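You operate a simulated robot arm through the tools that you are given. There is no shell and no other tool. Be economical: measure what you need, move in short steps, check, and stop when the job is done.

You run a simulated two-armed robot. Do the job below in one go: nothing can be reset, and whatever is moved stays where it is left.

## Task
Put two of the bearings from the top of the parts mat in the purple bin. Put the brush labelled "72" from the top of the grey cabinet on the top of the detector arch and the brush marked "65" on the shelf of the parts bench. Open the cupboard door, fetch the mug and set it on the shelf in the sample bench cupboard, then shut the door. Put the blue tag on the top of the parts bench. The order is free. Set down upright: mug.

The check looks at the end state, three seconds after you hand in, the way a careful person would. Anything else that was tipped, shoved, dropped, spilled or broken makes it a failure.

## Robot
Two 7-joint arms with three-finger grippers on one trunk, on a base that drives. Base frame: it is fixed to the floor where the robot stands at the start and does not move with it; the origin is under the middle of the robot, x ahead of it, y to its left, z up; the surface under the hand at the start is at about z = 80. Units: cm, degrees, N and s.
The left shoulder is at the start at [7, 14.6, 116.3], the right one opposite. With the tool pointing down near the work surface each hand reaches from about 28 to 68 cm from the robot's upright axis, wherever it stands, measured 20 degrees to its own side. Places, roughly: bearing [75, 0, 75]; blue tag [-225, -125, 75]; brush [225, -350, 125]; cupboard door [-220, -210, 40]; mug (7x11x9 cm) [-220, -340, 90]; purple bin (24x17x9 cm) [100, -10, 80]; shelf in the sample bench cupboard [-250, -210, 40]; shelf of the parts bench [80, -30, 20]; top of the detector arch (86x20 cm) [272, -270, 110]; top of the parts bench [80, -30, 80]. Payload 2.2 kg a hand.
The TCP of each hand is the grasp point between the finger pads, 2.8 cm short of the fingertips. In the tool frame z runs along the fingers and y along their closing line. The gripper opens to 10.2 cm. The gripper's body begins 7.1 cm behind the TCP.
Orientation is that of the tool frame in the base frame, as [roll, pitch, yaw] about the fixed x, y, z axes, in that order (R = Rz(yaw) Ry(pitch) Rx(roll)). With the fingers straight down and closing along the base's y, the tool's x points along the base's -x, its y along +y and its z along -z.

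## Interface
- The arms move only by the tool servo_tool. It takes "left_moves", "right_moves" or both (then of equal length, played together; a hand with none holds still); each is text: rows parted by semicolons, each of 6 numbers parted by spaces: the shift along the base's x, y, z in cm, then the turn, a rotation vector about the base's x, y, z in degrees. In form: x y z wx wy wz; .... A call has 1 to 10 rows; each row shifts and turns the commanded pose from where the row before left it. "left_grip" and "right_grip" are, for a hand that has rows, the opening in per cent of the stroke, from 0 (shut) to 100 (fully open), set as the call begins (left out, the last holds). A row lasts 0.2 s, in which the tool goes at most 5 cm and 8.6 degrees; a call with a longer step from one row to the next is refused whole, and so is a gripper value outside its range. Where a pose cannot be reached the arm comes as near as it can. A force on the tool above 40 N (or 10 N above the force at the start of the call, whichever is more), or a blocked arm, ends the call early, and 0.2 s more pass. Each finger halts on what it meets, pressing with about 30 N; the grip force reading is that of the motor and also rises with nothing between the fingers. The clock runs only during rows and for 0.2 s after the last one: add rows that do not move to give the fingers time. It gives the time, the measured TCP pose, the force on the tool (base axes), the opening and the grip force at its end, in the units of the frame above (readings bear some noise), with the torque about the TCP (base axes, N m) and any sound that the robot's microphone picked up.
- Cameras (640 x 400 px; columns grow to the right, rows downward): "scene" is now at [13.72, 0.2, 137.73]; the picture's right is [0.01, -1.00, 0.00], its down [-0.77, -0.01, -0.64] and it looks along [0.64, 0.00, -0.77] (base axes); focal length 286 px, centre (320, 200). "left" rides on the left gripper at [7.2, 3.8, -8.6] in its tool frame; the picture's right is [-0.46, 0.89, 0.00], its down [-0.60, -0.32, -0.73] and it looks along [-0.65, -0.34, 0.68] (tool axes); focal length 256 px, centre (320, 200). "right" rides on the right gripper at [6.9, 4.4, -8.6] in its tool frame; the picture's right is [-0.53, 0.85, 0.00], its down [-0.58, -0.36, -0.73] and it looks along [-0.62, -0.39, 0.68] (tool axes); focal length 256 px, centre (320, 200). There is no depth. A picture from a camera that has moved, and an enlarged one, comes with that camera's place and axes in the base frame and with its lens. The place of the scene camera against the robot may be out by one fixed shift of up to 1.8 cm in any direction.
- get_image(camera): a new picture of that camera. No time passes.
- slide_trunk(by): slides the trunk up (or, below 0, down) by that many cm; the arms and the scene camera ride with it, the base frame stays. It gives what a move gives, with no picture.
- base_move(legs): drives the robot by 1 to 6 legs, each [ahead, left, turn to the left] in cm, cm and degrees, along the robot's own axes; the way and the turn of a leg run together, so that a leg with both is an arc; at most 150 cm and 180 degrees a leg. The arms and the cameras ride along, it lands a little off, and it stops where it bumps. It gives what a move gives.
- head_to(pan, tilt): turns the head with the scene camera to pan (to the left, within 86 degrees either way) and tilt (down, from -29 to 69), counted from straight ahead of the robot. It gives what a move gives.
- enlarge(camera, box): a new picture of the part [left, top, right, bottom] of that camera's present view, enlarged. No time passes.
- job_done(): hands the job in; it is judged then, once.

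Go step by step. Nothing tells you exact positions but the pictures and the camera data: compare them with the known pose of the tool, close in by small moves and look again before you grip or let go. The budget is 207 turns and 210 pictures, counting those below and the enlarged ones. Unless the task says otherwise, let go and move clear before handing in.

The tools are called after "Request:" by a JSON object that holds its "fn" and its "kwargs". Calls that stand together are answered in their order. servo_tool: Moves the arms, as the interface text tells. Its arguments: {"type":"object","properties":{"left_moves":{"type":"string"},"left_grip":{"type":"number"},"right_moves":{"type":"string"},"right_grip":{"type":"number"}},"required":[]} The other tools are called the same way: slide_trunk (by) slides the trunk up or down; base_move (legs) drives the base; head_to (pan, tilt) turns the head that bears the scene camera; get_image (camera) takes a picture; enlarge (camera, box) takes an enlarged picture of a part of a camera's view; job_done () hands the job in.

At the start:

```text
time_s: 0.0
left_position: [51.81, 24.28, 106.63]
left_tool_rot: [180.0, 0.0, -179.9]
left_ft_force: [0.2, 0.7, 0.2]
left_moment: [-0.05, -0.02, 0.02]
left_width: 10.2
left_grip_force: 0.0
right_position: [50.82, -23.94, 109.13]
right_tool_rot: [180.0, -0.1, 179.9]
right_ft_force: [-0.3, 0.3, -0.1]
right_moment: [-0.01, 0.01, -0.04]
right_width: 10.19
right_grip_force: 0.0
trunk travel left (down, up): [-70.0, 24.0]
robot x, y, heading: [-0.08, 0.06, 0.1]
head pan, tilt: [0.4, 50.1]
```

scene: 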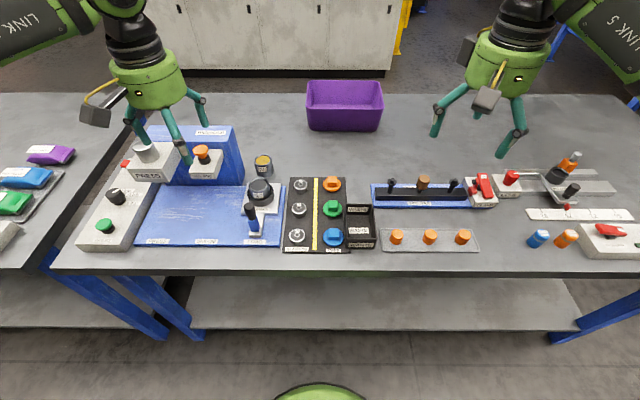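
right: 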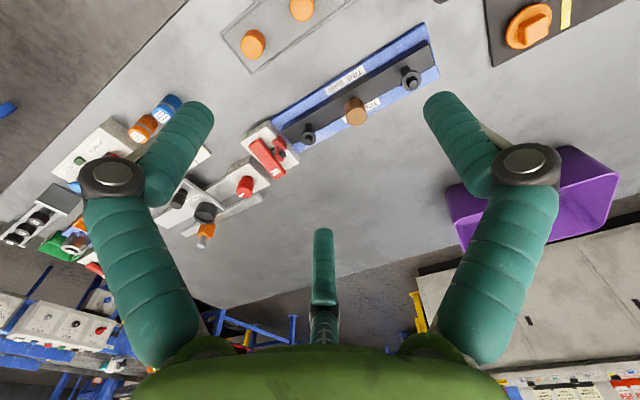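
left: 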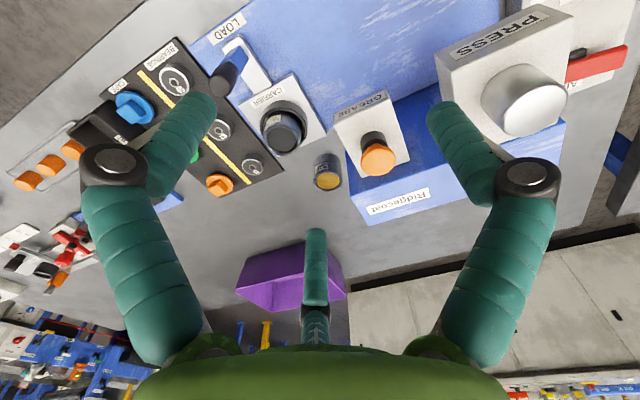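

I see the parts bench with the black parts mat (three bearings on its left column) and the purple bin behind it. I'll look closer at the mat.

Request:
{"fn": "enlarge", "kwargs": {"camera": "scene", "box": [240, 140, 400, 260]}}

Request:
{"fn": "enlarge", "kwargs": {"camera": "left", "box": [60, 20, 300, 210]}}

```text
3.33 times, centred on (320, 200) of scene
camera zoom: at [13.72, 0.2, 137.73], right [0.01, -1.0, 0.0], down [-0.77, -0.01, -0.64], along [0.64, 0.0, -0.77], focal length 955 px, centre (320, 200)
```

zoom: 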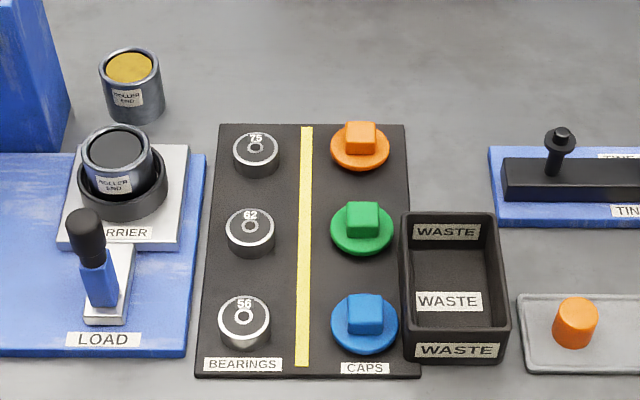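

```text
2.11 times, centred on (180, 115) of left
camera zoom: at [44.72, 28.08, 115.18], right [0.46, 0.89, 0.0], down [0.61, -0.32, 0.73], along [0.65, -0.34, -0.68], focal length 539 px, centre (615, 379)
```

zoom: 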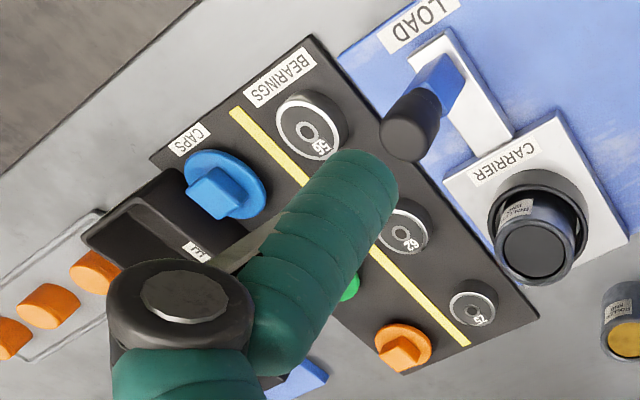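

The mat's bearings sit around x 49/57/65, y 5 and the bin around x 100. I'll check my base's footprint against the bench, and survey to the sides.

Request:
{"fn": "head_to", "kwargs": {"pan": 0, "tilt": 69}}

Request:
{"fn": "get_image", "kwargs": {"camera": "scene"}}

Request:
{"fn": "head_to", "kwargs": {"pan": -50, "tilt": 15}}

Request:
{"fn": "get_image", "kwargs": {"camera": "scene"}}

Request:
{"fn": "head_to", "kwargs": {"pan": 0, "tilt": 50}}

```text
time_s: 0.8
left_position: [51.91, 24.28, 106.57]
left_tool_rot: [-179.9, 0.1, -179.9]
left_ft_force: [-0.5, 0.7, -0.9]
left_moment: [0.02, 0.02, 0.01]
left_width: 10.23
left_grip_force: 0.1
right_position: [50.74, -23.87, 109.21]
right_tool_rot: [179.9, 0.0, -180.0]
right_ft_force: [0.3, -0.1, 0.1]
right_moment: [-0.01, -0.03, 0.02]
right_width: 10.2
right_grip_force: 0.0
trunk travel left (down, up): [-70.0, 24.0]
robot x, y, heading: [0.08, 0.2, 0.1]
head pan, tilt: [0.0, 68.8]
```

```text
204 pictures are left
camera scene: at [11.63, 0.15, 135.56], right [0.0, -1.0, 0.0], down [-0.93, 0.0, -0.36], along [0.36, 0.0, -0.93], focal length 286 px, centre (320, 200)
```

scene: 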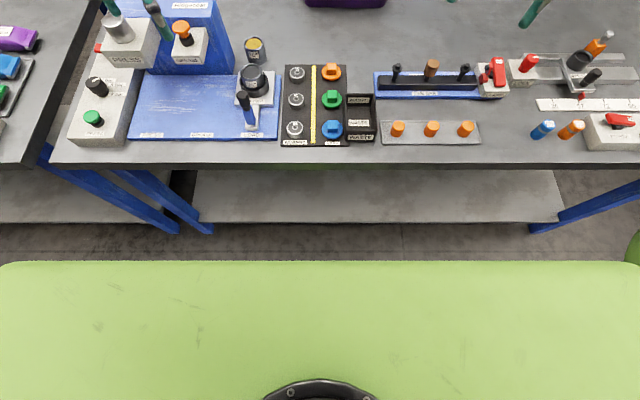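

```text
time_s: 2.0
left_position: [51.83, 24.29, 106.56]
left_tool_rot: [-180.0, 0.0, -179.9]
left_ft_force: [0.5, -0.3, 0.5]
left_moment: [0.03, -0.01, 0.01]
left_width: 10.21
left_grip_force: 0.2
right_position: [50.8, -23.93, 109.3]
right_tool_rot: [-179.9, 0.0, -180.0]
right_ft_force: [-0.3, 0.1, -0.3]
right_moment: [-0.01, 0.01, -0.01]
right_width: 10.17
right_grip_force: 0.0
trunk travel left (down, up): [-70.0, 24.0]
robot x, y, heading: [-0.25, 0.05, -0.0]
head pan, tilt: [-50.0, 15.0]
```

```text
203 pictures are left
camera scene: at [12.04, -7.0, 143.12], right [-0.77, -0.64, 0.0], down [-0.17, 0.2, -0.97], along [0.62, -0.74, -0.26], focal length 286 px, centre (320, 200)
```

scene: 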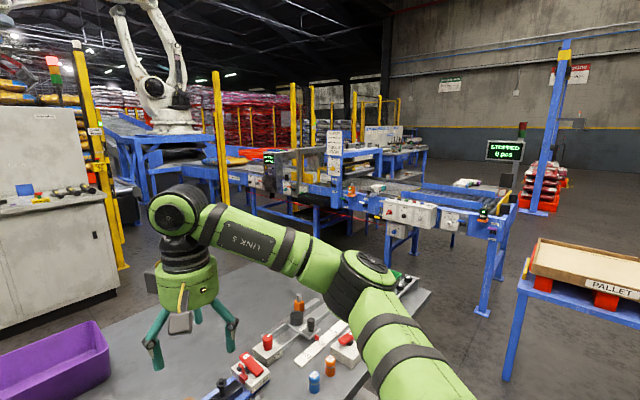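

```text
time_s: 3.2
left_position: [51.76, 24.37, 106.39]
left_tool_rot: [-180.0, 0.0, -179.9]
left_ft_force: [-1.0, 0.4, 0.1]
left_moment: [-0.01, -0.01, 0.01]
left_width: 10.2
left_grip_force: 0.0
right_position: [50.89, -23.93, 109.2]
right_tool_rot: [-180.0, -0.1, 179.9]
right_ft_force: [-0.5, -0.6, 0.4]
right_moment: [-0.04, 0.01, -0.02]
right_width: 10.23
right_grip_force: 0.1
trunk travel left (down, up): [-70.0, 24.0]
robot x, y, heading: [0.04, 0.06, -0.1]
head pan, tilt: [0.0, 50.0]
```

The base front edge seems about 12+ cm clear of the bench. I'll ease 10 cm ahead and bring the left hand over the rear bearing ("75"), turning to close along x.

Request:
{"fn": "base_move", "kwargs": {"legs": [[8, 0, 0]]}}

Request:
{"fn": "servo_tool", "kwargs": {"left_moves": "0 -2 -1 0 0 8.5; 0 -2 -1 0 0 8.5; 0 -2 -1 0 0 8.5; 0 -2 -1 0 0 8.5; 0 -2 -1 0 0 8.5; 0 -2 -1 0 0 8.5; 0 -2 0 0 0 8.5; 0 -2 0 0 0 8.5; 0 -1 0 0 0 8.5; 0 -1 0 0 0 8.5", "left_grip": 60}}

Request:
{"fn": "get_image", "kwargs": {"camera": "left"}}

Request:
{"fn": "get_image", "kwargs": {"camera": "scene"}}

```text
time_s: 4.3
left_position: [59.68, 24.42, 106.66]
left_tool_rot: [180.0, 0.2, -179.9]
left_ft_force: [0.0, 0.5, 0.3]
left_moment: [0.0, -0.02, 0.0]
left_width: 10.18
left_grip_force: 0.1
right_position: [58.57, -23.83, 109.43]
right_tool_rot: [180.0, 0.1, -179.9]
right_ft_force: [0.4, 0.1, 0.5]
right_moment: [0.02, -0.03, 0.02]
right_width: 10.2
right_grip_force: 0.0
trunk travel left (down, up): [-70.0, 24.0]
robot x, y, heading: [7.4, 0.18, 0.0]
head pan, tilt: [0.0, 50.0]
```

```text
time_s: 6.5
left_position: [59.77, 6.51, 100.58]
left_tool_rot: [179.9, 0.0, -94.7]
left_ft_force: [0.5, 0.0, 0.0]
left_moment: [0.01, -0.05, 0.01]
left_width: 6.11
left_grip_force: 0.1
right_position: [58.59, -23.8, 109.32]
right_tool_rot: [-180.0, 0.0, -179.9]
right_ft_force: [0.3, -0.8, -0.3]
right_moment: [0.0, 0.03, -0.02]
right_width: 10.19
right_grip_force: 0.1
trunk travel left (down, up): [-70.0, 24.0]
robot x, y, heading: [7.95, -0.33, 0.2]
head pan, tilt: [0.0, 50.0]
```

```text
202 pictures are left
camera left: at [55.49, -0.5, 109.19], right [-0.84, 0.54, 0.0], down [0.36, 0.58, 0.73], along [0.39, 0.62, -0.68], focal length 256 px, centre (320, 200)
```

left: 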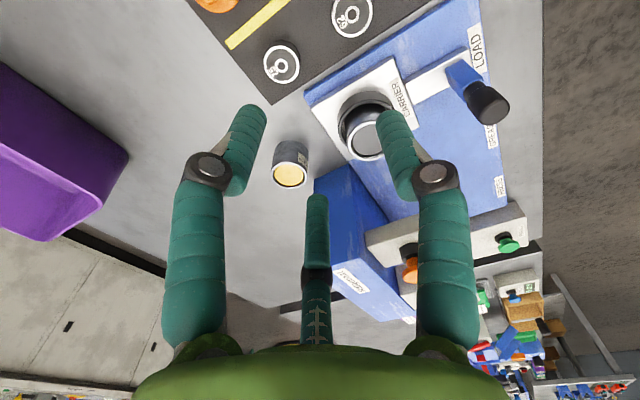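

```text
201 pictures are left
camera scene: at [21.69, 0.11, 137.75], right [0.0, -1.0, 0.0], down [-0.77, 0.0, -0.64], along [0.64, 0.0, -0.77], focal length 286 px, centre (320, 200)
```

scene: 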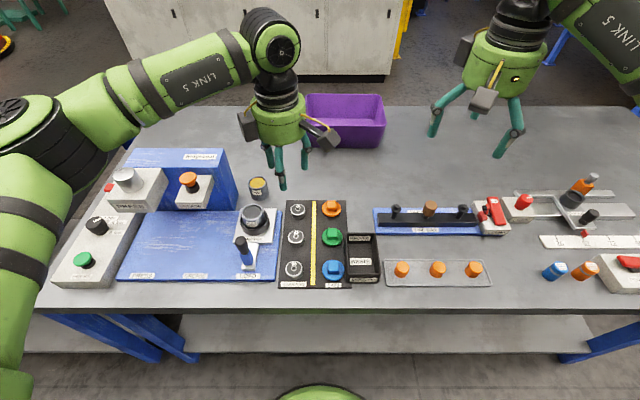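

The gripper's three fingers sit at tool azimuths 90°, 210° and 330°, and the hand camera puts bearing "75" near (63.6, 5.2). I'll move above it and look again.

Request:
{"fn": "servo_tool", "kwargs": {"left_moves": "1.9 -0.6 -3 0 0 0; 1.9 -0.7 -3 0 0 4.7; 0 0 -3 0 0 0; 0 0 -2 0 0 0; 0 0 0 0 0 0"}}

Request:
{"fn": "get_image", "kwargs": {"camera": "left"}}

```text
time_s: 7.7
left_position: [63.52, 5.04, 89.57]
left_tool_rot: [-180.0, 0.1, -90.1]
left_ft_force: [0.5, 0.2, -0.6]
left_moment: [0.02, -0.04, 0.0]
left_width: 6.12
left_grip_force: 0.0
right_position: [58.78, -23.83, 109.4]
right_tool_rot: [-180.0, 0.1, -179.9]
right_ft_force: [-0.4, 0.0, 1.1]
right_moment: [-0.03, -0.01, 0.01]
right_width: 10.21
right_grip_force: 0.1
trunk travel left (down, up): [-70.0, 24.0]
robot x, y, heading: [7.73, -0.3, -0.0]
head pan, tilt: [0.0, 50.0]
```

```text
200 pictures are left
camera left: at [59.76, -2.18, 98.17], right [-0.88, 0.47, 0.0], down [0.32, 0.6, 0.73], along [0.34, 0.65, -0.68], focal length 256 px, centre (320, 200)
```

left: 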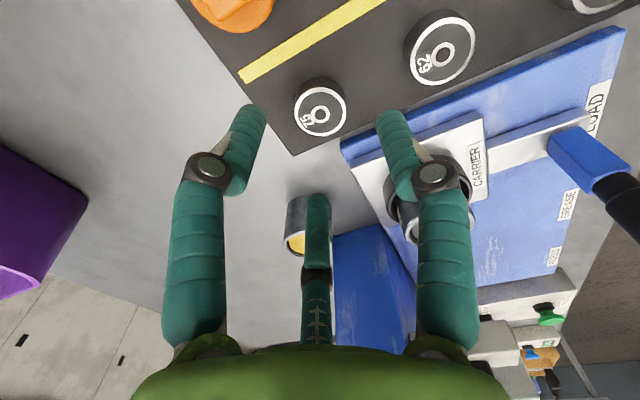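

The bearing is nearly centred under the hand. I'll lower in steps.

Request:
{"fn": "servo_tool", "kwargs": {"left_moves": "0.1 0.3 -2 0 0 0; 0 0 -2 0 0 0; 0 0 -1.3 0 0 0; 0 0 0 0 0 0"}}

Request:
{"fn": "get_image", "kwargs": {"camera": "left"}}

```text
time_s: 8.7
left_position: [63.65, 5.53, 84.23]
left_tool_rot: [-180.0, 0.0, -90.1]
left_ft_force: [0.3, 0.3, 0.0]
left_moment: [0.02, -0.02, 0.04]
left_width: 6.13
left_grip_force: 0.0
right_position: [58.84, -23.7, 109.29]
right_tool_rot: [-180.0, 0.1, -180.0]
right_ft_force: [-0.9, 0.0, 0.1]
right_moment: [0.01, 0.01, 0.04]
right_width: 10.21
right_grip_force: 0.1
trunk travel left (down, up): [-70.0, 24.0]
robot x, y, heading: [8.15, 0.07, 0.3]
head pan, tilt: [0.0, 50.0]
```

```text
199 pictures are left
camera left: at [59.99, -1.76, 92.85], right [-0.88, 0.47, 0.0], down [0.32, 0.6, 0.73], along [0.34, 0.65, -0.68], focal length 256 px, centre (320, 200)
```

left: 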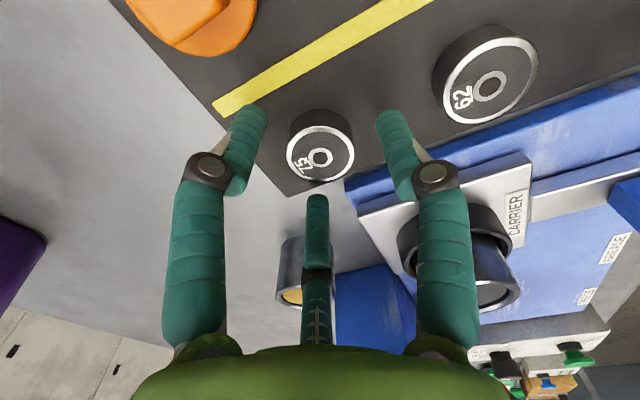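

Triangulation puts its top at about z 81.8, centre (63.85, 5.6). Lowering just under 1 cm more and closing gently.

Request:
{"fn": "servo_tool", "kwargs": {"left_moves": "0.2 0.1 -0.4 0 0 0; 0 0 -0.4 0 0 0; 0 0 0 0 0 0"}}

Request:
{"fn": "servo_tool", "kwargs": {"left_moves": "0 0 0 0 0 0; 0 0 0 0 0 0; 0 0 0 0 0 0; 0 0 0 0 0 0", "left_grip": 0}}

Request:
{"fn": "get_image", "kwargs": {"camera": "left"}}

```text
time_s: 9.5
left_position: [63.85, 5.48, 83.52]
left_tool_rot: [179.9, 0.0, -90.1]
left_ft_force: [0.9, 0.2, 0.6]
left_moment: [0.02, 0.02, 0.01]
left_width: 6.13
left_grip_force: 0.1
right_position: [58.8, -23.76, 109.19]
right_tool_rot: [-180.0, -0.1, -179.9]
right_ft_force: [0.5, -0.4, -0.4]
right_moment: [0.02, -0.02, 0.04]
right_width: 10.2
right_grip_force: 0.1
trunk travel left (down, up): [-70.0, 24.0]
robot x, y, heading: [7.89, 0.3, 0.3]
head pan, tilt: [0.0, 50.0]
```

```text
time_s: 10.5
left_position: [63.87, 5.56, 83.48]
left_tool_rot: [179.9, 0.0, -90.2]
left_ft_force: [0.1, -0.8, 0.3]
left_moment: [0.04, 0.03, 0.0]
left_width: 3.41
left_grip_force: 30.0
right_position: [58.7, -23.73, 109.22]
right_tool_rot: [-180.0, 0.2, -179.9]
right_ft_force: [-0.5, 0.1, 0.4]
right_moment: [-0.06, -0.01, 0.0]
right_width: 10.18
right_grip_force: 0.1
trunk travel left (down, up): [-70.0, 24.0]
robot x, y, heading: [8.0, -0.12, -0.0]
head pan, tilt: [0.0, 50.0]
```

```text
198 pictures are left
camera left: at [60.19, -1.74, 92.15], right [-0.88, 0.47, 0.0], down [0.32, 0.6, 0.73], along [0.34, 0.65, -0.68], focal length 256 px, centre (320, 200)
```

left: 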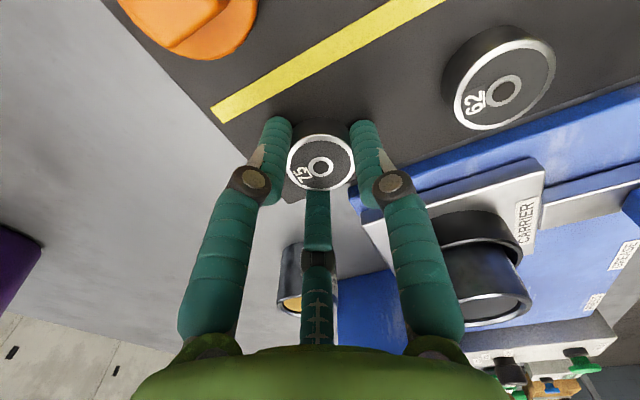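

Bearing gripped (3.4 cm). Lifting straight up and heading toward the bin, tilting the fingers forward for reach.

Request:
{"fn": "servo_tool", "kwargs": {"left_moves": "0 0 1.5 0 0 0; 0 0 3 0 0 0; 0 0 4 0 0 0; 0 0 4 0 0 0; 0 0 3 0 0 0; 2 -1 1 0 -8 0; 3 -1 0 0 -8 0; 4 -1 0 0 -8 0; 4 -1 0 0 -8 0; 4 -1 0 0 -8 0"}}

Request:
{"fn": "get_image", "kwargs": {"camera": "scene"}}

Request:
{"fn": "get_image", "kwargs": {"camera": "left"}}

```text
time_s: 12.7
left_position: [80.83, 0.45, 99.78]
left_tool_rot: [-139.9, 0.1, -90.1]
left_ft_force: [0.3, 0.2, -1.5]
left_moment: [0.02, 0.01, 0.01]
left_width: 3.43
left_grip_force: 29.8
right_position: [58.82, -23.87, 109.2]
right_tool_rot: [179.9, 0.0, -179.9]
right_ft_force: [0.2, -0.9, 0.1]
right_moment: [-0.01, 0.01, 0.02]
right_width: 10.18
right_grip_force: 0.0
trunk travel left (down, up): [-70.0, 24.0]
robot x, y, heading: [8.0, 0.43, -0.1]
head pan, tilt: [0.0, 50.0]
```

```text
197 pictures are left
camera scene: at [21.8, 0.05, 137.74], right [0.0, -1.0, 0.0], down [-0.77, 0.0, -0.64], along [0.64, 0.0, -0.77], focal length 286 px, centre (320, 200)
```

scene: 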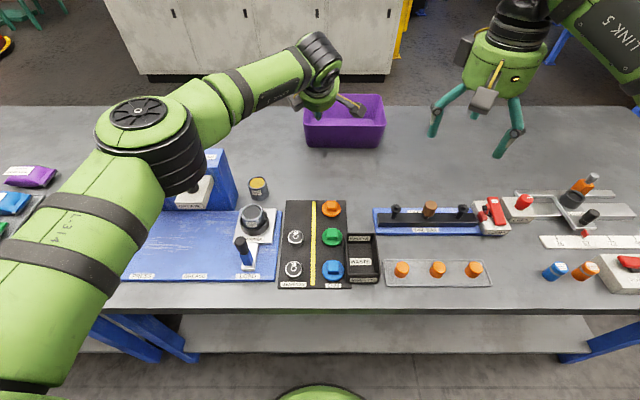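

```text
196 pictures are left
camera left: at [72.57, -6.77, 104.04], right [-0.68, 0.47, -0.57], down [-0.23, 0.6, 0.76], along [0.7, 0.65, -0.3], focal length 256 px, centre (320, 200)
```

left: 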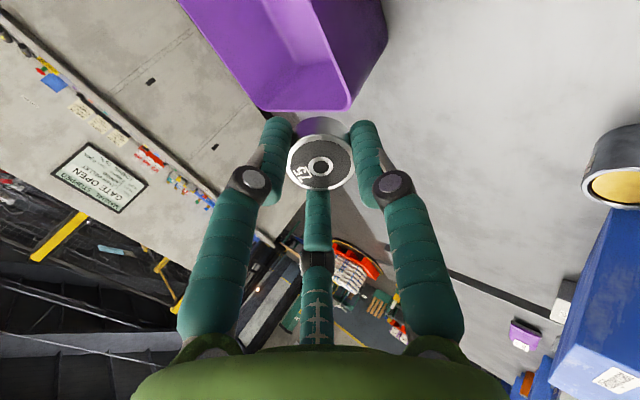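

It reaches well; continuing another ~13 cm ahead and 6 cm right to be over the bin.

Request:
{"fn": "servo_tool", "kwargs": {"left_moves": "3 -2 0 0 0 0; 3 -2 0 0 0 0; 3 -2 0 0 0 0; 3 -2 0 0 0 0; 2 0 0 0 0 0; 0 0 0 0 0 0"}}

Request:
{"fn": "get_image", "kwargs": {"camera": "scene"}}

Request:
{"fn": "get_image", "kwargs": {"camera": "left"}}

```text
time_s: 14.1
left_position: [82.67, -0.88, 99.64]
left_tool_rot: [-139.9, 0.0, -90.1]
left_ft_force: [-0.6, -0.1, -0.7]
left_moment: [0.0, 0.02, 0.0]
left_width: 3.42
left_grip_force: 29.8
left hand out of reach, approached as far as the arm can: row 1, 2, 3, 4, 5
right_position: [58.87, -23.79, 109.18]
right_tool_rot: [-179.9, 0.0, -180.0]
right_ft_force: [-0.1, -0.2, 1.0]
right_moment: [-0.01, 0.01, -0.01]
right_width: 10.19
right_grip_force: 0.0
trunk travel left (down, up): [-70.0, 24.0]
robot x, y, heading: [7.73, -0.52, 0.3]
head pan, tilt: [0.0, 50.0]
```

```text
195 pictures are left
camera scene: at [21.7, 0.15, 137.75], right [0.0, -1.0, 0.0], down [-0.77, 0.0, -0.64], along [0.64, 0.0, -0.77], focal length 286 px, centre (320, 200)
```

scene: 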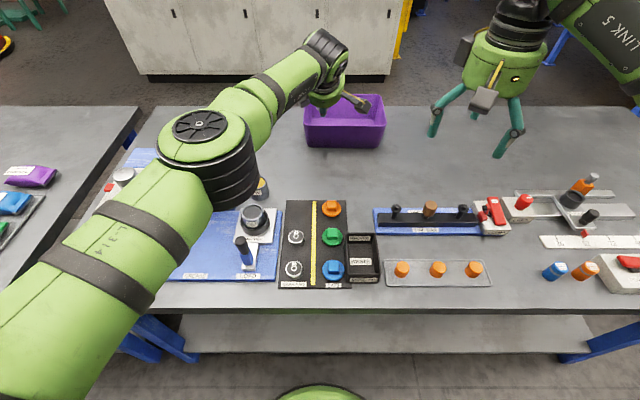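

```text
194 pictures are left
camera left: at [74.24, -7.85, 103.9], right [-0.68, 0.47, -0.57], down [-0.23, 0.6, 0.76], along [0.7, 0.65, -0.3], focal length 256 px, centre (320, 200)
```

left: 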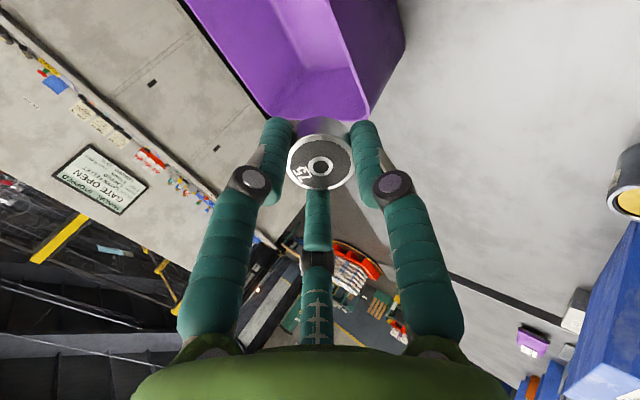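

The arm is at full stretch short of the bin, so I'll deliver from the bench's far side instead. First I'll retract the left hand with its bearing and take a second bearing with the right hand.

Request:
{"fn": "servo_tool", "kwargs": {"left_moves": "-4 1 1 0 8 0; -4 1 1 0 8 0; -4 2 1 0 8 0; -4 3 1 0 8 0; -4 4 1 0 8 0; -3 4 1 0 0 0; 0 4 0 0 0 0; 0 4 0 0 0 0; 0 4 0 0 0 0; 0 4 0 0 0 0"}}

Request:
{"fn": "servo_tool", "kwargs": {"right_moves": "0 4 -1 0 0 -8.5; 0 4 -1 0 0 -8.5; 0 4 -1 0 0 -8.5; 0 4 -1 0 0 -8.5; 0 4 -1 0 0 -8.5; 0 4 -1 0 0 -8.5; 0 3 -1 0 0 -8.5; 0 2 -1 0 0 -8.5; -1 0 -1 0 0 -8.5; -1 0 -1 0 0 -8.5", "right_grip": 60}}

Request:
{"fn": "get_image", "kwargs": {"camera": "scene"}}

Request:
{"fn": "get_image", "kwargs": {"camera": "right"}}

```text
refused: row 4 steps farther than a row can; nothing moved
```

```text
time_s: 15.2
left_position: [83.06, 0.7, 99.7]
left_tool_rot: [-139.9, 0.2, -89.0]
left_ft_force: [0.7, 0.2, 0.1]
left_moment: [-0.02, 0.01, -0.02]
left_width: 3.41
left_grip_force: 30.4
right_position: [58.66, -5.87, 104.83]
right_tool_rot: [-178.8, 0.1, 142.6]
right_ft_force: [-2.5, -1.1, -1.2]
right_moment: [0.04, -0.16, 0.23]
right_width: 6.13
right_grip_force: 0.1
trunk travel left (down, up): [-70.0, 24.0]
robot x, y, heading: [8.2, 0.44, -0.0]
head pan, tilt: [0.0, 50.0]
stopped in row 5 (right hand): the force on the tool passed its limit at 57 N (the readings are from after the stop); the commanded pose is now the measured one
```

```text
193 pictures are left
camera scene: at [21.76, 0.41, 137.74], right [0.0, -1.0, 0.0], down [-0.77, 0.0, -0.64], along [0.64, 0.0, -0.77], focal length 286 px, centre (320, 200)
```

scene: 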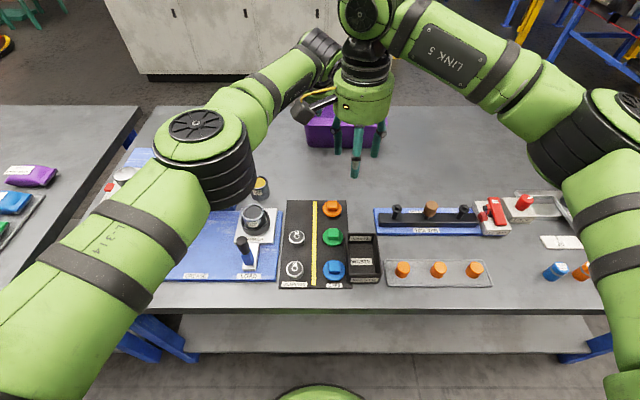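

```text
192 pictures are left
camera right: at [55.87, 1.76, 113.48], right [0.94, 0.35, -0.02], down [0.24, -0.63, 0.74], along [0.25, -0.7, -0.67], focal length 256 px, centre (320, 200)
```

right: 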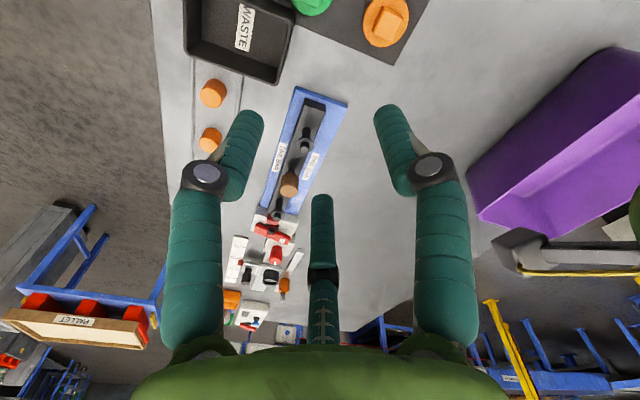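

The left retract was refused, so the right hand touched the left; nothing was dropped. Back the right hand off first, then retract the left.

Request:
{"fn": "servo_tool", "kwargs": {"right_moves": "0 -4 0 0 0 0; 0 -4 0 0 0 0; 0 -4 0 0 0 0; 0 -4 0 0 0 0; 0 0 0 0 0 0"}}

Request:
{"fn": "servo_tool", "kwargs": {"left_moves": "-4 1 0.5 0 8 0; -4 1 0.5 0 8 0; -4 2 0.5 0 8 0; -3 3 0.5 0 8 0; -3 3 0.5 0 8 0; -3 3 1 0 0 0; 0 4 0 0 0 0; 0 4 0 0 0 0; 0 4 0 0 0 0; 0 4 0 0 0 0"}}

Request:
{"fn": "get_image", "kwargs": {"camera": "scene"}}

```text
time_s: 16.4
left_position: [82.95, 0.62, 99.69]
left_tool_rot: [-139.9, 0.2, -89.0]
left_ft_force: [0.1, 0.8, 0.3]
left_moment: [-0.01, 0.04, 0.01]
left_width: 3.43
left_grip_force: 30.0
right_position: [58.63, -22.06, 104.93]
right_tool_rot: [-179.0, 0.2, 142.6]
right_ft_force: [0.3, -0.1, 0.0]
right_moment: [0.01, -0.01, 0.02]
right_width: 6.13
right_grip_force: 0.1
trunk travel left (down, up): [-70.0, 24.0]
robot x, y, heading: [7.95, -0.27, 0.3]
head pan, tilt: [0.0, 50.0]
```

```text
time_s: 18.6
left_position: [62.06, 29.71, 103.24]
left_tool_rot: [-179.9, 0.7, -89.4]
left_ft_force: [0.4, 0.6, -0.4]
left_moment: [-0.02, 0.02, 0.02]
left_width: 3.4
left_grip_force: 29.7
right_position: [58.5, -22.0, 104.86]
right_tool_rot: [-178.9, 0.1, 142.6]
right_ft_force: [0.7, -0.3, 0.7]
right_moment: [-0.01, -0.02, 0.04]
right_width: 6.12
right_grip_force: 0.1
trunk travel left (down, up): [-70.0, 24.0]
robot x, y, heading: [7.95, 0.22, 0.1]
head pan, tilt: [0.0, 50.0]
```

```text
191 pictures are left
camera scene: at [21.71, 0.35, 137.75], right [0.0, -1.0, 0.0], down [-0.77, 0.0, -0.64], along [0.64, 0.0, -0.77], focal length 286 px, centre (320, 200)
```

scene: 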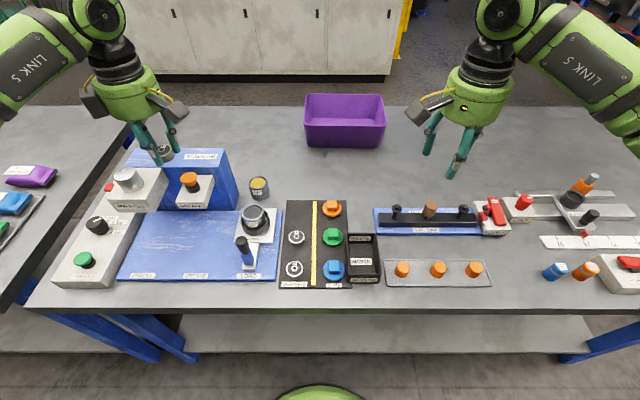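

Clear now. Right hand goes over bearing "62" at about (56.1, 5.6).

Request:
{"fn": "servo_tool", "kwargs": {"right_moves": "0 4 -2 0 0 -8; 0 4 -2 0 0 -8; 0 4 -2 0 0 -8; -1 4 -2 0 0 -8; -1 4 -2 0 0 -8; -0.4 4 -2 0 0 -8; 0 3.6 -1.5 0 0 0; 0 0 0 0 0 0"}}

Request:
{"fn": "get_image", "kwargs": {"camera": "right"}}

```text
time_s: 20.4
left_position: [62.1, 29.42, 103.41]
left_tool_rot: [180.0, 0.7, -89.3]
left_ft_force: [0.3, 0.4, 0.1]
left_moment: [0.01, 0.0, -0.01]
left_width: 3.41
left_grip_force: 29.8
right_position: [56.13, 5.72, 91.47]
right_tool_rot: [-179.1, 0.0, 94.4]
right_ft_force: [0.1, 0.6, 0.0]
right_moment: [0.01, 0.0, 0.0]
right_width: 6.11
right_grip_force: 0.0
trunk travel left (down, up): [-70.0, 24.0]
robot x, y, heading: [7.88, 0.01, -0.0]
head pan, tilt: [0.0, 50.0]
```

```text
190 pictures are left
camera right: at [60.01, 12.78, 100.07], right [0.88, -0.47, -0.01], down [-0.31, -0.6, 0.74], along [-0.35, -0.65, -0.68], focal length 256 px, centre (320, 200)
```

right: 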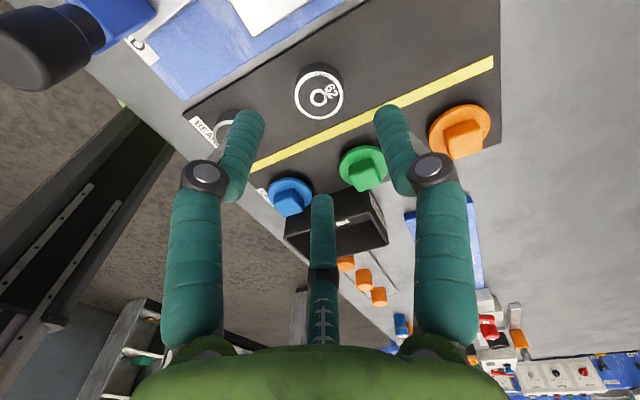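

Bearing "62" is at about (55.8, 5.2). Lowering to just above it and rechecking.

Request:
{"fn": "servo_tool", "kwargs": {"right_moves": "-0.3 -0.5 -2.5 0 0 0; 0 0 -2.5 0 0 0; 0 0 -2.2 0 0 0; 0 0 0 0 0 0"}}

Request:
{"fn": "get_image", "kwargs": {"camera": "right"}}

```text
time_s: 21.4
left_position: [62.13, 29.53, 103.32]
left_tool_rot: [-179.9, 0.7, -89.4]
left_ft_force: [-0.3, -0.8, -0.1]
left_moment: [-0.01, 0.04, 0.01]
left_width: 3.41
left_grip_force: 29.6
right_position: [55.97, 5.03, 84.18]
right_tool_rot: [-179.0, 0.2, 94.5]
right_ft_force: [0.0, 0.3, -0.4]
right_moment: [0.0, -0.01, 0.01]
right_width: 6.11
right_grip_force: 0.0
trunk travel left (down, up): [-70.0, 24.0]
robot x, y, heading: [8.15, 0.27, -0.1]
head pan, tilt: [0.0, 50.0]
```

```text
189 pictures are left
camera right: at [59.87, 12.22, 92.84], right [0.89, -0.47, -0.01], down [-0.31, -0.6, 0.74], along [-0.35, -0.65, -0.68], focal length 256 px, centre (320, 200)
```

right: 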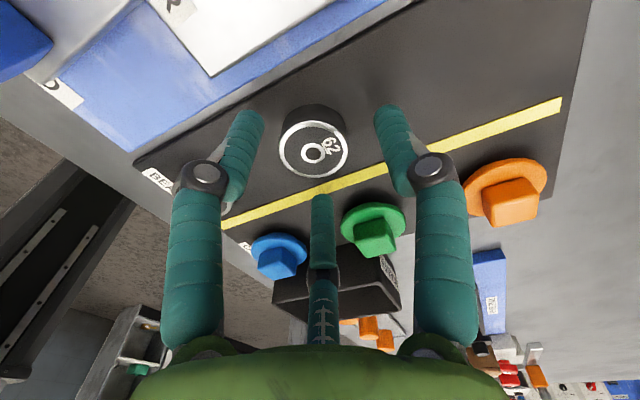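

Small correction, lower and close.

Request:
{"fn": "servo_tool", "kwargs": {"right_moves": "-0.25 0.2 -0.4 0 0 0; 0 0 -0.3 0 0 0; 0 0 0 0 0 0"}}

Request:
{"fn": "servo_tool", "kwargs": {"right_moves": "0 0 0 0 0 0; 0 0 0 0 0 0; 0 0 0 0 0 0; 0 0 0 0 0 0", "right_grip": 0}}

Request:
{"fn": "get_image", "kwargs": {"camera": "right"}}

```text
time_s: 22.2
left_position: [62.08, 29.56, 103.24]
left_tool_rot: [-179.9, 0.7, -89.4]
left_ft_force: [0.1, -0.5, -0.6]
left_moment: [0.03, -0.03, 0.0]
left_width: 3.43
left_grip_force: 30.0
right_position: [55.73, 5.19, 83.58]
right_tool_rot: [-179.0, 0.1, 94.6]
right_ft_force: [-0.5, 0.3, 0.8]
right_moment: [-0.01, -0.02, 0.0]
right_width: 6.11
right_grip_force: 0.0
trunk travel left (down, up): [-70.0, 24.0]
robot x, y, heading: [7.66, 0.01, 0.1]
head pan, tilt: [0.0, 50.0]
```

```text
time_s: 23.2
left_position: [62.07, 29.51, 103.51]
left_tool_rot: [-179.9, 0.8, -89.4]
left_ft_force: [0.6, 0.0, -0.2]
left_moment: [-0.01, -0.02, -0.02]
left_width: 3.44
left_grip_force: 29.9
right_position: [55.75, 5.23, 83.65]
right_tool_rot: [-179.1, 0.1, 94.6]
right_ft_force: [0.2, 0.8, 2.1]
right_moment: [0.01, -0.11, -0.01]
right_width: 3.43
right_grip_force: 29.9
trunk travel left (down, up): [-70.0, 24.0]
robot x, y, heading: [8.0, 0.06, 0.0]
head pan, tilt: [0.0, 50.0]
```

```text
188 pictures are left
camera right: at [59.63, 12.38, 92.23], right [0.89, -0.47, -0.01], down [-0.31, -0.6, 0.74], along [-0.35, -0.65, -0.68], focal length 256 px, centre (320, 200)
```

right: 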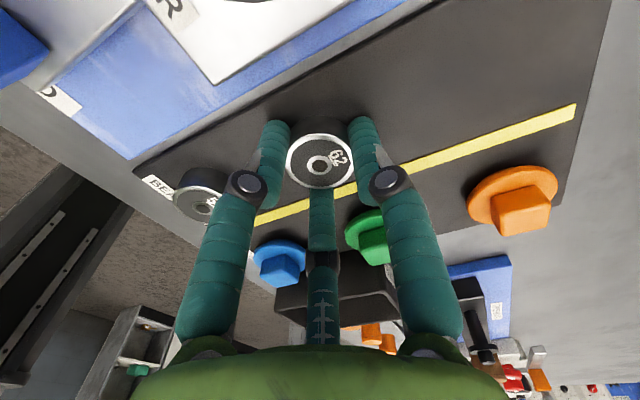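

Both bearings held. Lifting the right hand and tucking both hands in for driving.

Request:
{"fn": "servo_tool", "kwargs": {"right_moves": "0 0 2 0 0 0; 0 0 4 0 0 0; 0 0 4.5 0 0 0; 0 0 4.5 0 0 0; 0 0 4.5 0 0 0; 0 -4.5 1 0 0 0; -2 -4 1 0 0 0; -3 -3.5 1 0 0 0; -3 -3.5 0 0 0 0; -3 -3.5 0 0 0 0", "left_moves": "0 0 1 0 0 0; 0 0 1 0 0 0; 0 0 1 0 0 0; 0 0 1 0 0 0; 0 0 1 0 0 0; -3 -2 0 0 0 0; -4 -2 0 0 0 0; -4 -2 0 0 0 0; -4 -2 0 0 0 0; -4 -2 0 0 0 0"}}

Request:
{"fn": "get_image", "kwargs": {"camera": "scene"}}

Request:
{"fn": "head_to", "kwargs": {"pan": -86, "tilt": 30}}

Request:
{"fn": "get_image", "kwargs": {"camera": "scene"}}

```text
time_s: 25.4
left_position: [42.51, 19.25, 108.57]
left_tool_rot: [-179.8, 1.0, -89.5]
left_ft_force: [-0.1, 0.0, -0.4]
left_moment: [0.02, -0.01, -0.01]
left_width: 3.42
left_grip_force: 30.0
right_position: [44.33, -13.93, 106.39]
right_tool_rot: [-179.2, 0.0, 94.6]
right_ft_force: [-0.7, -0.2, -1.6]
right_moment: [0.02, -0.03, 0.01]
right_width: 3.44
right_grip_force: 29.8
trunk travel left (down, up): [-70.0, 24.0]
robot x, y, heading: [7.52, 0.04, 0.5]
head pan, tilt: [0.0, 50.0]
```

```text
187 pictures are left
camera scene: at [21.44, -0.1, 137.78], right [0.0, -1.0, 0.0], down [-0.76, 0.0, -0.64], along [0.64, 0.0, -0.76], focal length 286 px, centre (320, 200)
```

scene: 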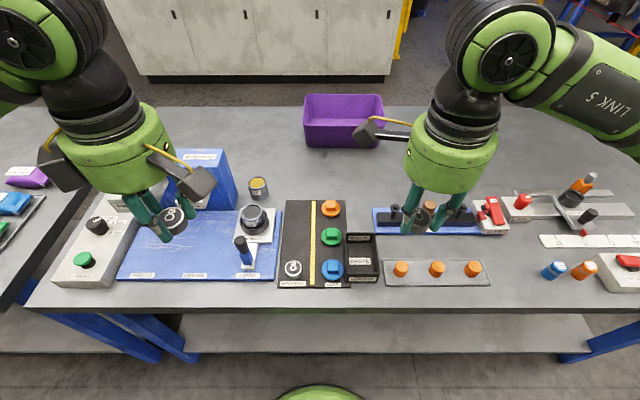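

```text
time_s: 27.0
left_position: [42.89, 19.41, 108.53]
left_tool_rot: [-179.9, 0.7, -89.5]
left_ft_force: [0.0, 0.1, -0.1]
left_moment: [0.05, -0.01, -0.05]
left_width: 3.4
left_grip_force: 30.3
right_position: [44.47, -13.58, 106.38]
right_tool_rot: [-179.2, 0.1, 94.5]
right_ft_force: [-0.5, -0.8, -0.7]
right_moment: [0.02, -0.03, 0.04]
right_width: 3.44
right_grip_force: 30.0
trunk travel left (down, up): [-70.0, 24.0]
robot x, y, heading: [7.72, 0.1, -0.1]
head pan, tilt: [-85.9, 30.0]
```

```text
186 pictures are left
camera scene: at [14.66, -8.86, 140.7], right [-1.0, -0.07, 0.0], down [-0.04, 0.5, -0.87], along [0.06, -0.86, -0.5], focal length 286 px, centre (320, 200)
```

scene: 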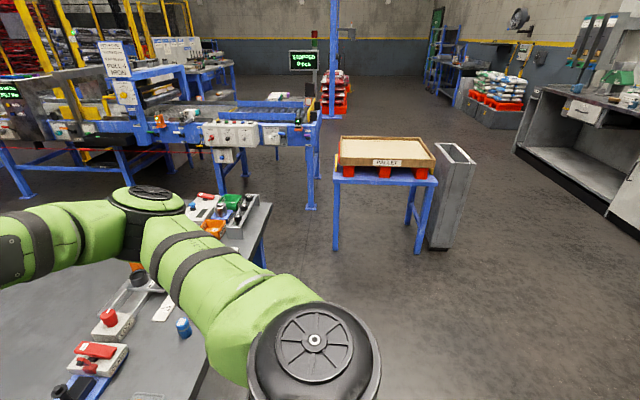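

The way to the bench's back side is past its right end, between it and a pallet stand. I'll back off and use the right wrist camera to learn my base's footprint first.

Request:
{"fn": "base_move", "kwargs": {"legs": [[-45, 0, 0]]}}

Request:
{"fn": "servo_tool", "kwargs": {"right_moves": "2 -1 1 0 0 -8.5; 2 -1 1 0 0 -8.5; 2 -1 1 0 0 -8.5; 2 -1 1 0 0 -8.5; 2 0 1 0 0 -8.5; 2 0 1 0 0 -8.5; 2 0 1 0 0 -8.5; 2 0 1 0 0 -8.5; 0 0 1 0 0 -8.5; 0 0 0 0 0 -8.5"}}

Request:
{"fn": "get_image", "kwargs": {"camera": "right"}}

Request:
{"fn": "get_image", "kwargs": {"camera": "scene"}}

```text
time_s: 29.8
left_position: [-2.85, 19.68, 108.47]
left_tool_rot: [-179.9, 0.8, -88.4]
left_ft_force: [0.4, -1.2, -0.6]
left_moment: [-0.02, 0.01, 0.0]
left_width: 3.43
left_grip_force: 30.5
right_position: [-0.65, -13.46, 106.43]
right_tool_rot: [-179.1, 0.1, 95.6]
right_ft_force: [0.6, 0.1, -0.7]
right_moment: [-0.03, -0.01, 0.01]
right_width: 3.43
right_grip_force: 30.0
trunk travel left (down, up): [-70.0, 24.0]
robot x, y, heading: [-37.39, -0.73, 0.8]
head pan, tilt: [-85.9, 30.0]
```

```text
time_s: 32.0
left_position: [-2.95, 19.62, 108.51]
left_tool_rot: [-179.9, 0.8, -88.4]
left_ft_force: [0.9, 0.0, 0.4]
left_moment: [0.0, 0.02, 0.0]
left_width: 3.42
left_grip_force: 29.9
right_position: [15.33, -17.46, 115.27]
right_tool_rot: [-179.1, 0.1, 10.4]
right_ft_force: [-0.3, 0.4, -0.3]
right_moment: [0.01, -0.01, 0.01]
right_width: 3.41
right_grip_force: 30.0
trunk travel left (down, up): [-70.0, 24.0]
robot x, y, heading: [-37.3, -0.33, 1.1]
head pan, tilt: [-85.9, 30.0]
```

```text
185 pictures are left
camera right: at [22.85, -20.69, 123.84], right [-0.37, -0.93, -0.01], down [-0.63, 0.24, 0.74], along [-0.68, 0.28, -0.67], focal length 256 px, centre (320, 200)
```

right: 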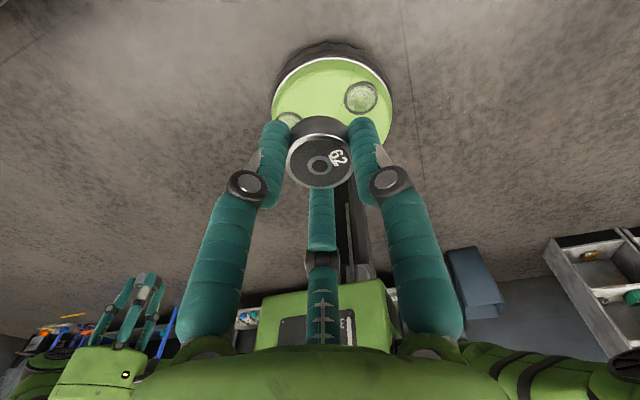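

```text
184 pictures are left
camera scene: at [-30.57, -9.22, 140.7], right [-1.0, -0.09, 0.0], down [-0.04, 0.5, -0.87], along [0.08, -0.86, -0.5], focal length 286 px, centre (320, 200)
```

scene: 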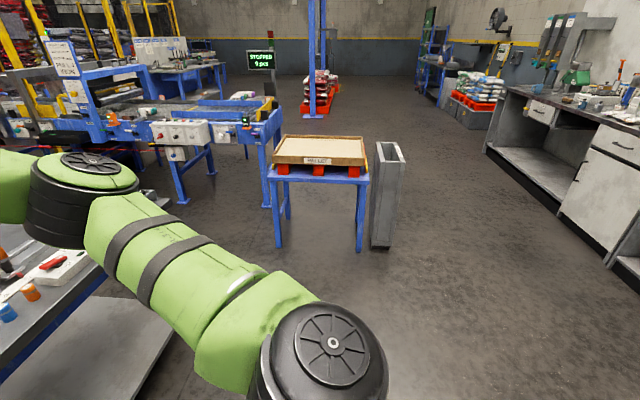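

My base is a round disc of about 27 cm radius, so the ~70 cm gap between bench corner and pallet stand works at y ≈ -142. Driving there in checked legs.

Request:
{"fn": "base_move", "kwargs": {"legs": [[17, 0, -1.1], [0, -141, 0]]}}

Request:
{"fn": "head_to", "kwargs": {"pan": 0, "tilt": 40}}

Request:
{"fn": "get_image", "kwargs": {"camera": "scene"}}

```text
time_s: 40.1
left_position: [14.09, -123.29, 108.5]
left_tool_rot: [-179.9, 0.7, -90.2]
left_ft_force: [-0.1, 0.1, -0.1]
left_moment: [-0.05, 0.0, -0.02]
left_width: 3.43
left_grip_force: 29.2
right_position: [31.16, -160.67, 115.2]
right_tool_rot: [-179.0, 0.1, 8.8]
right_ft_force: [-0.1, -0.2, -0.9]
right_moment: [0.03, -0.01, 0.0]
right_width: 3.42
right_grip_force: 30.5
trunk travel left (down, up): [-70.0, 24.0]
robot x, y, heading: [-21.18, -142.17, -0.7]
head pan, tilt: [-85.9, 30.0]
```

```text
time_s: 41.7
left_position: [14.0, -123.25, 108.4]
left_tool_rot: [-179.9, 0.6, -90.1]
left_ft_force: [0.2, -0.1, -0.1]
left_moment: [-0.02, 0.0, 0.0]
left_width: 3.43
left_grip_force: 29.6
right_position: [31.12, -160.65, 115.25]
right_tool_rot: [-179.0, 0.2, 8.8]
right_ft_force: [0.6, -0.2, -0.4]
right_moment: [0.03, -0.02, -0.03]
right_width: 3.43
right_grip_force: 29.8
trunk travel left (down, up): [-70.0, 24.0]
robot x, y, heading: [-21.12, -142.07, -0.3]
head pan, tilt: [0.0, 40.0]
```

```text
183 pictures are left
camera scene: at [-6.54, -142.23, 139.17], right [-0.01, -1.0, 0.0], down [-0.64, 0.01, -0.77], along [0.77, -0.01, -0.64], focal length 286 px, centre (320, 200)
```

scene: 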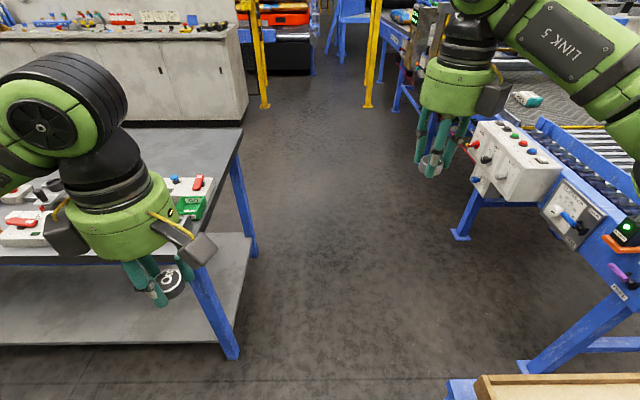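

The corridor looks clear on both sides (bench end y≈-103, control boxes y≈-208). Driving through, turning around behind the bench, and moving to face the bin.

Request:
{"fn": "base_move", "kwargs": {"legs": [[150, 0, 0.4], [33, 0, 0], [0, 0, 180]]}}

Request:
{"fn": "get_image", "kwargs": {"camera": "scene"}}

```text
time_s: 58.2
left_position: [128.87, -158.07, 108.5]
left_tool_rot: [-179.9, 0.7, 87.1]
left_ft_force: [-0.2, -0.6, -1.6]
left_moment: [0.01, 0.0, 0.02]
left_width: 3.43
left_grip_force: 30.5
right_position: [113.68, -119.79, 115.32]
right_tool_rot: [-179.0, 0.1, -174.1]
right_ft_force: [0.7, 0.0, -0.6]
right_moment: [0.02, -0.03, 0.01]
right_width: 3.39
right_grip_force: 30.2
trunk travel left (down, up): [-70.0, 24.0]
robot x, y, heading: [165.09, -140.83, 176.5]
head pan, tilt: [0.0, 40.0]
```

```text
182 pictures are left
camera scene: at [152.47, -139.9, 139.17], right [0.06, 1.0, 0.0], down [0.64, -0.04, -0.77], along [-0.76, 0.05, -0.64], focal length 286 px, centre (320, 200)
```

scene: 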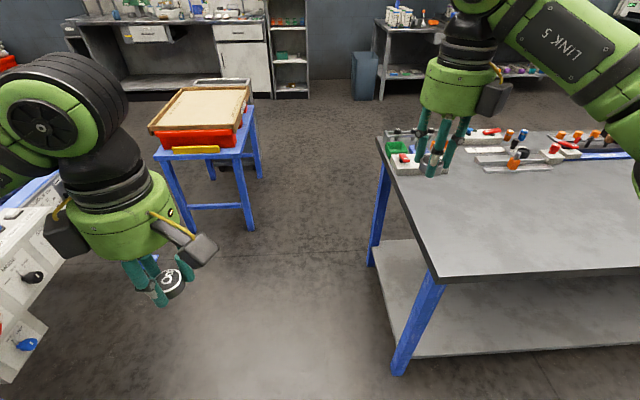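

Now slide along the bench's back side to stand opposite the bin.

Request:
{"fn": "base_move", "kwargs": {"legs": [[6, -131, 3.5]]}}

Request:
{"fn": "get_image", "kwargs": {"camera": "scene"}}

```text
time_s: 64.8
left_position: [128.54, -28.68, 108.49]
left_tool_rot: [-179.9, 0.7, 90.4]
left_ft_force: [0.5, -1.1, -0.8]
left_moment: [0.0, 0.0, 0.01]
left_width: 3.42
left_grip_force: 29.7
right_position: [110.89, 8.69, 115.3]
right_tool_rot: [-179.1, 0.1, -170.8]
right_ft_force: [0.0, -0.4, -1.1]
right_moment: [0.02, 0.02, -0.03]
right_width: 3.42
right_grip_force: 30.2
trunk travel left (down, up): [-70.0, 24.0]
robot x, y, heading: [163.31, -9.23, 179.6]
head pan, tilt: [0.0, 40.0]
```

```text
181 pictures are left
camera scene: at [150.82, -9.16, 139.17], right [0.0, 1.0, 0.0], down [0.64, 0.0, -0.77], along [-0.77, 0.0, -0.64], focal length 286 px, centre (320, 200)
```

scene: 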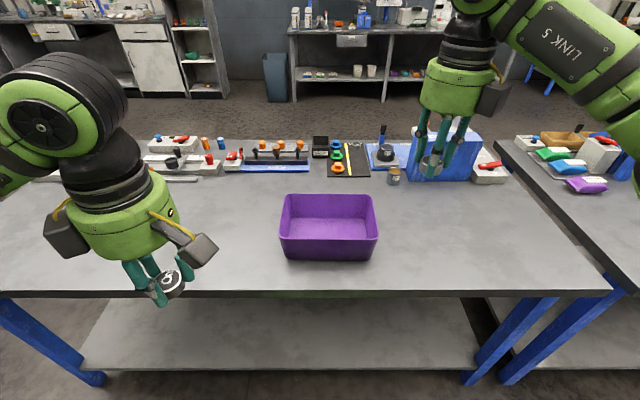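

The bin centre is near (97.5, -6.8). I'll move 10 cm nearer, then bring the left hand over the bin's left-hand half.

Request:
{"fn": "base_move", "kwargs": {"legs": [[10, 0, 0]]}}

Request:
{"fn": "servo_tool", "kwargs": {"left_moves": "-4 2 -1 0 0 0; -4 3 -1 0 0 0; -4 3 -1 0 0 0; -4 3 -1 0 0 0; -3 3 -1 0 0 0; -2 3 -1 0 0 0; 0 0 -2 0 0 0; 0 0 0 0 0 0"}}

Request:
{"fn": "get_image", "kwargs": {"camera": "scene"}}

Request:
{"fn": "get_image", "kwargs": {"camera": "left"}}

```text
time_s: 66.0
left_position: [118.33, -28.61, 108.68]
left_tool_rot: [-179.8, 0.8, 90.2]
left_ft_force: [0.4, 0.8, -0.3]
left_moment: [0.04, -0.01, 0.03]
left_width: 3.41
left_grip_force: 30.2
right_position: [100.96, 8.78, 115.3]
right_tool_rot: [-179.0, -0.1, -170.7]
right_ft_force: [0.5, -0.7, -0.5]
right_moment: [-0.01, 0.04, 0.03]
right_width: 3.44
right_grip_force: 30.1
trunk travel left (down, up): [-70.0, 24.0]
robot x, y, heading: [153.15, -9.16, 179.7]
head pan, tilt: [0.0, 40.0]
```

```text
refused: row 2 steps farther than a row can; nothing moved
```

```text
180 pictures are left
camera scene: at [140.82, -9.09, 139.19], right [0.0, 1.0, 0.0], down [0.64, 0.0, -0.77], along [-0.77, 0.0, -0.64], focal length 286 px, centre (320, 200)
```

scene: 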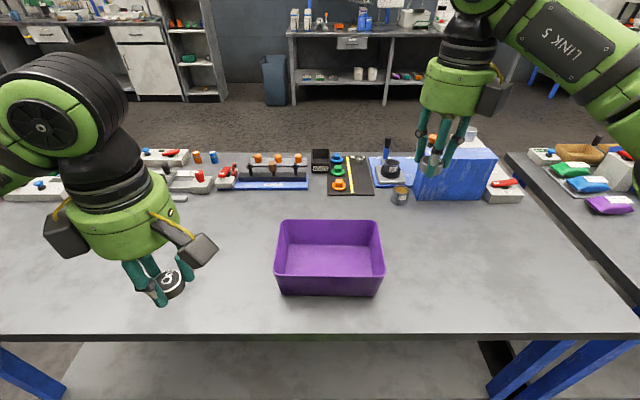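

```text
179 pictures are left
camera left: at [122.27, -21.25, 117.06], right [0.89, -0.46, 0.0], down [-0.31, -0.6, 0.74], along [-0.34, -0.66, -0.67], focal length 256 px, centre (320, 200)
```

left: 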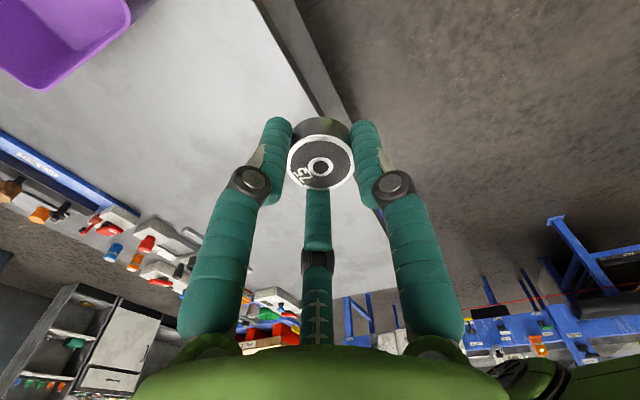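

Request:
{"fn": "servo_tool", "kwargs": {"left_moves": "-2.9 2.5 -1.6 0 0 0; -2.9 2.5 -1.6 0 0 0; -2.9 2.5 -1.6 0 0 0; -2.9 2.5 -1.6 0 0 0; -2.9 2.5 -1.6 0 0 0; -2.9 2.5 -1.6 0 0 0; -2.9 2.5 -1.6 0 0 0; 0 0 0 0 0 0"}}

Request:
{"fn": "get_image", "kwargs": {"camera": "scene"}}

Request:
{"fn": "get_image", "kwargs": {"camera": "left"}}

```text
time_s: 67.8
left_position: [97.93, -11.02, 97.61]
left_tool_rot: [-179.7, 0.6, 90.3]
left_ft_force: [0.7, -0.5, -0.5]
left_moment: [0.04, 0.02, 0.0]
left_width: 3.42
left_grip_force: 30.4
right_position: [100.68, 8.75, 115.33]
right_tool_rot: [-179.2, 0.0, -170.8]
right_ft_force: [0.0, -0.6, -0.6]
right_moment: [0.01, -0.01, -0.02]
right_width: 3.42
right_grip_force: 29.9
trunk travel left (down, up): [-70.0, 24.0]
robot x, y, heading: [152.95, -9.25, 179.7]
head pan, tilt: [0.0, 40.0]
```

```text
178 pictures are left
camera scene: at [140.71, -9.2, 139.17], right [0.0, 1.0, 0.0], down [0.64, 0.0, -0.77], along [-0.77, 0.0, -0.64], focal length 286 px, centre (320, 200)
```

scene: 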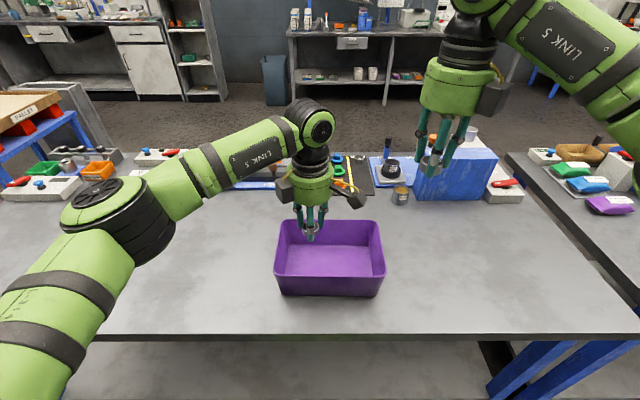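

```text
177 pictures are left
camera left: at [101.82, -3.76, 106.13], right [0.89, -0.46, 0.0], down [-0.31, -0.6, 0.74], along [-0.34, -0.66, -0.67], focal length 256 px, centre (320, 200)
```

left: 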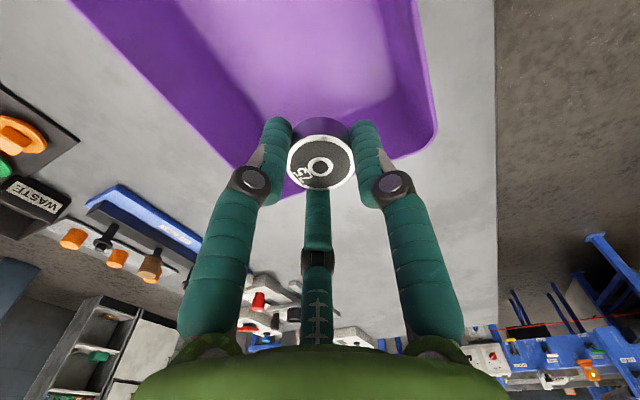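

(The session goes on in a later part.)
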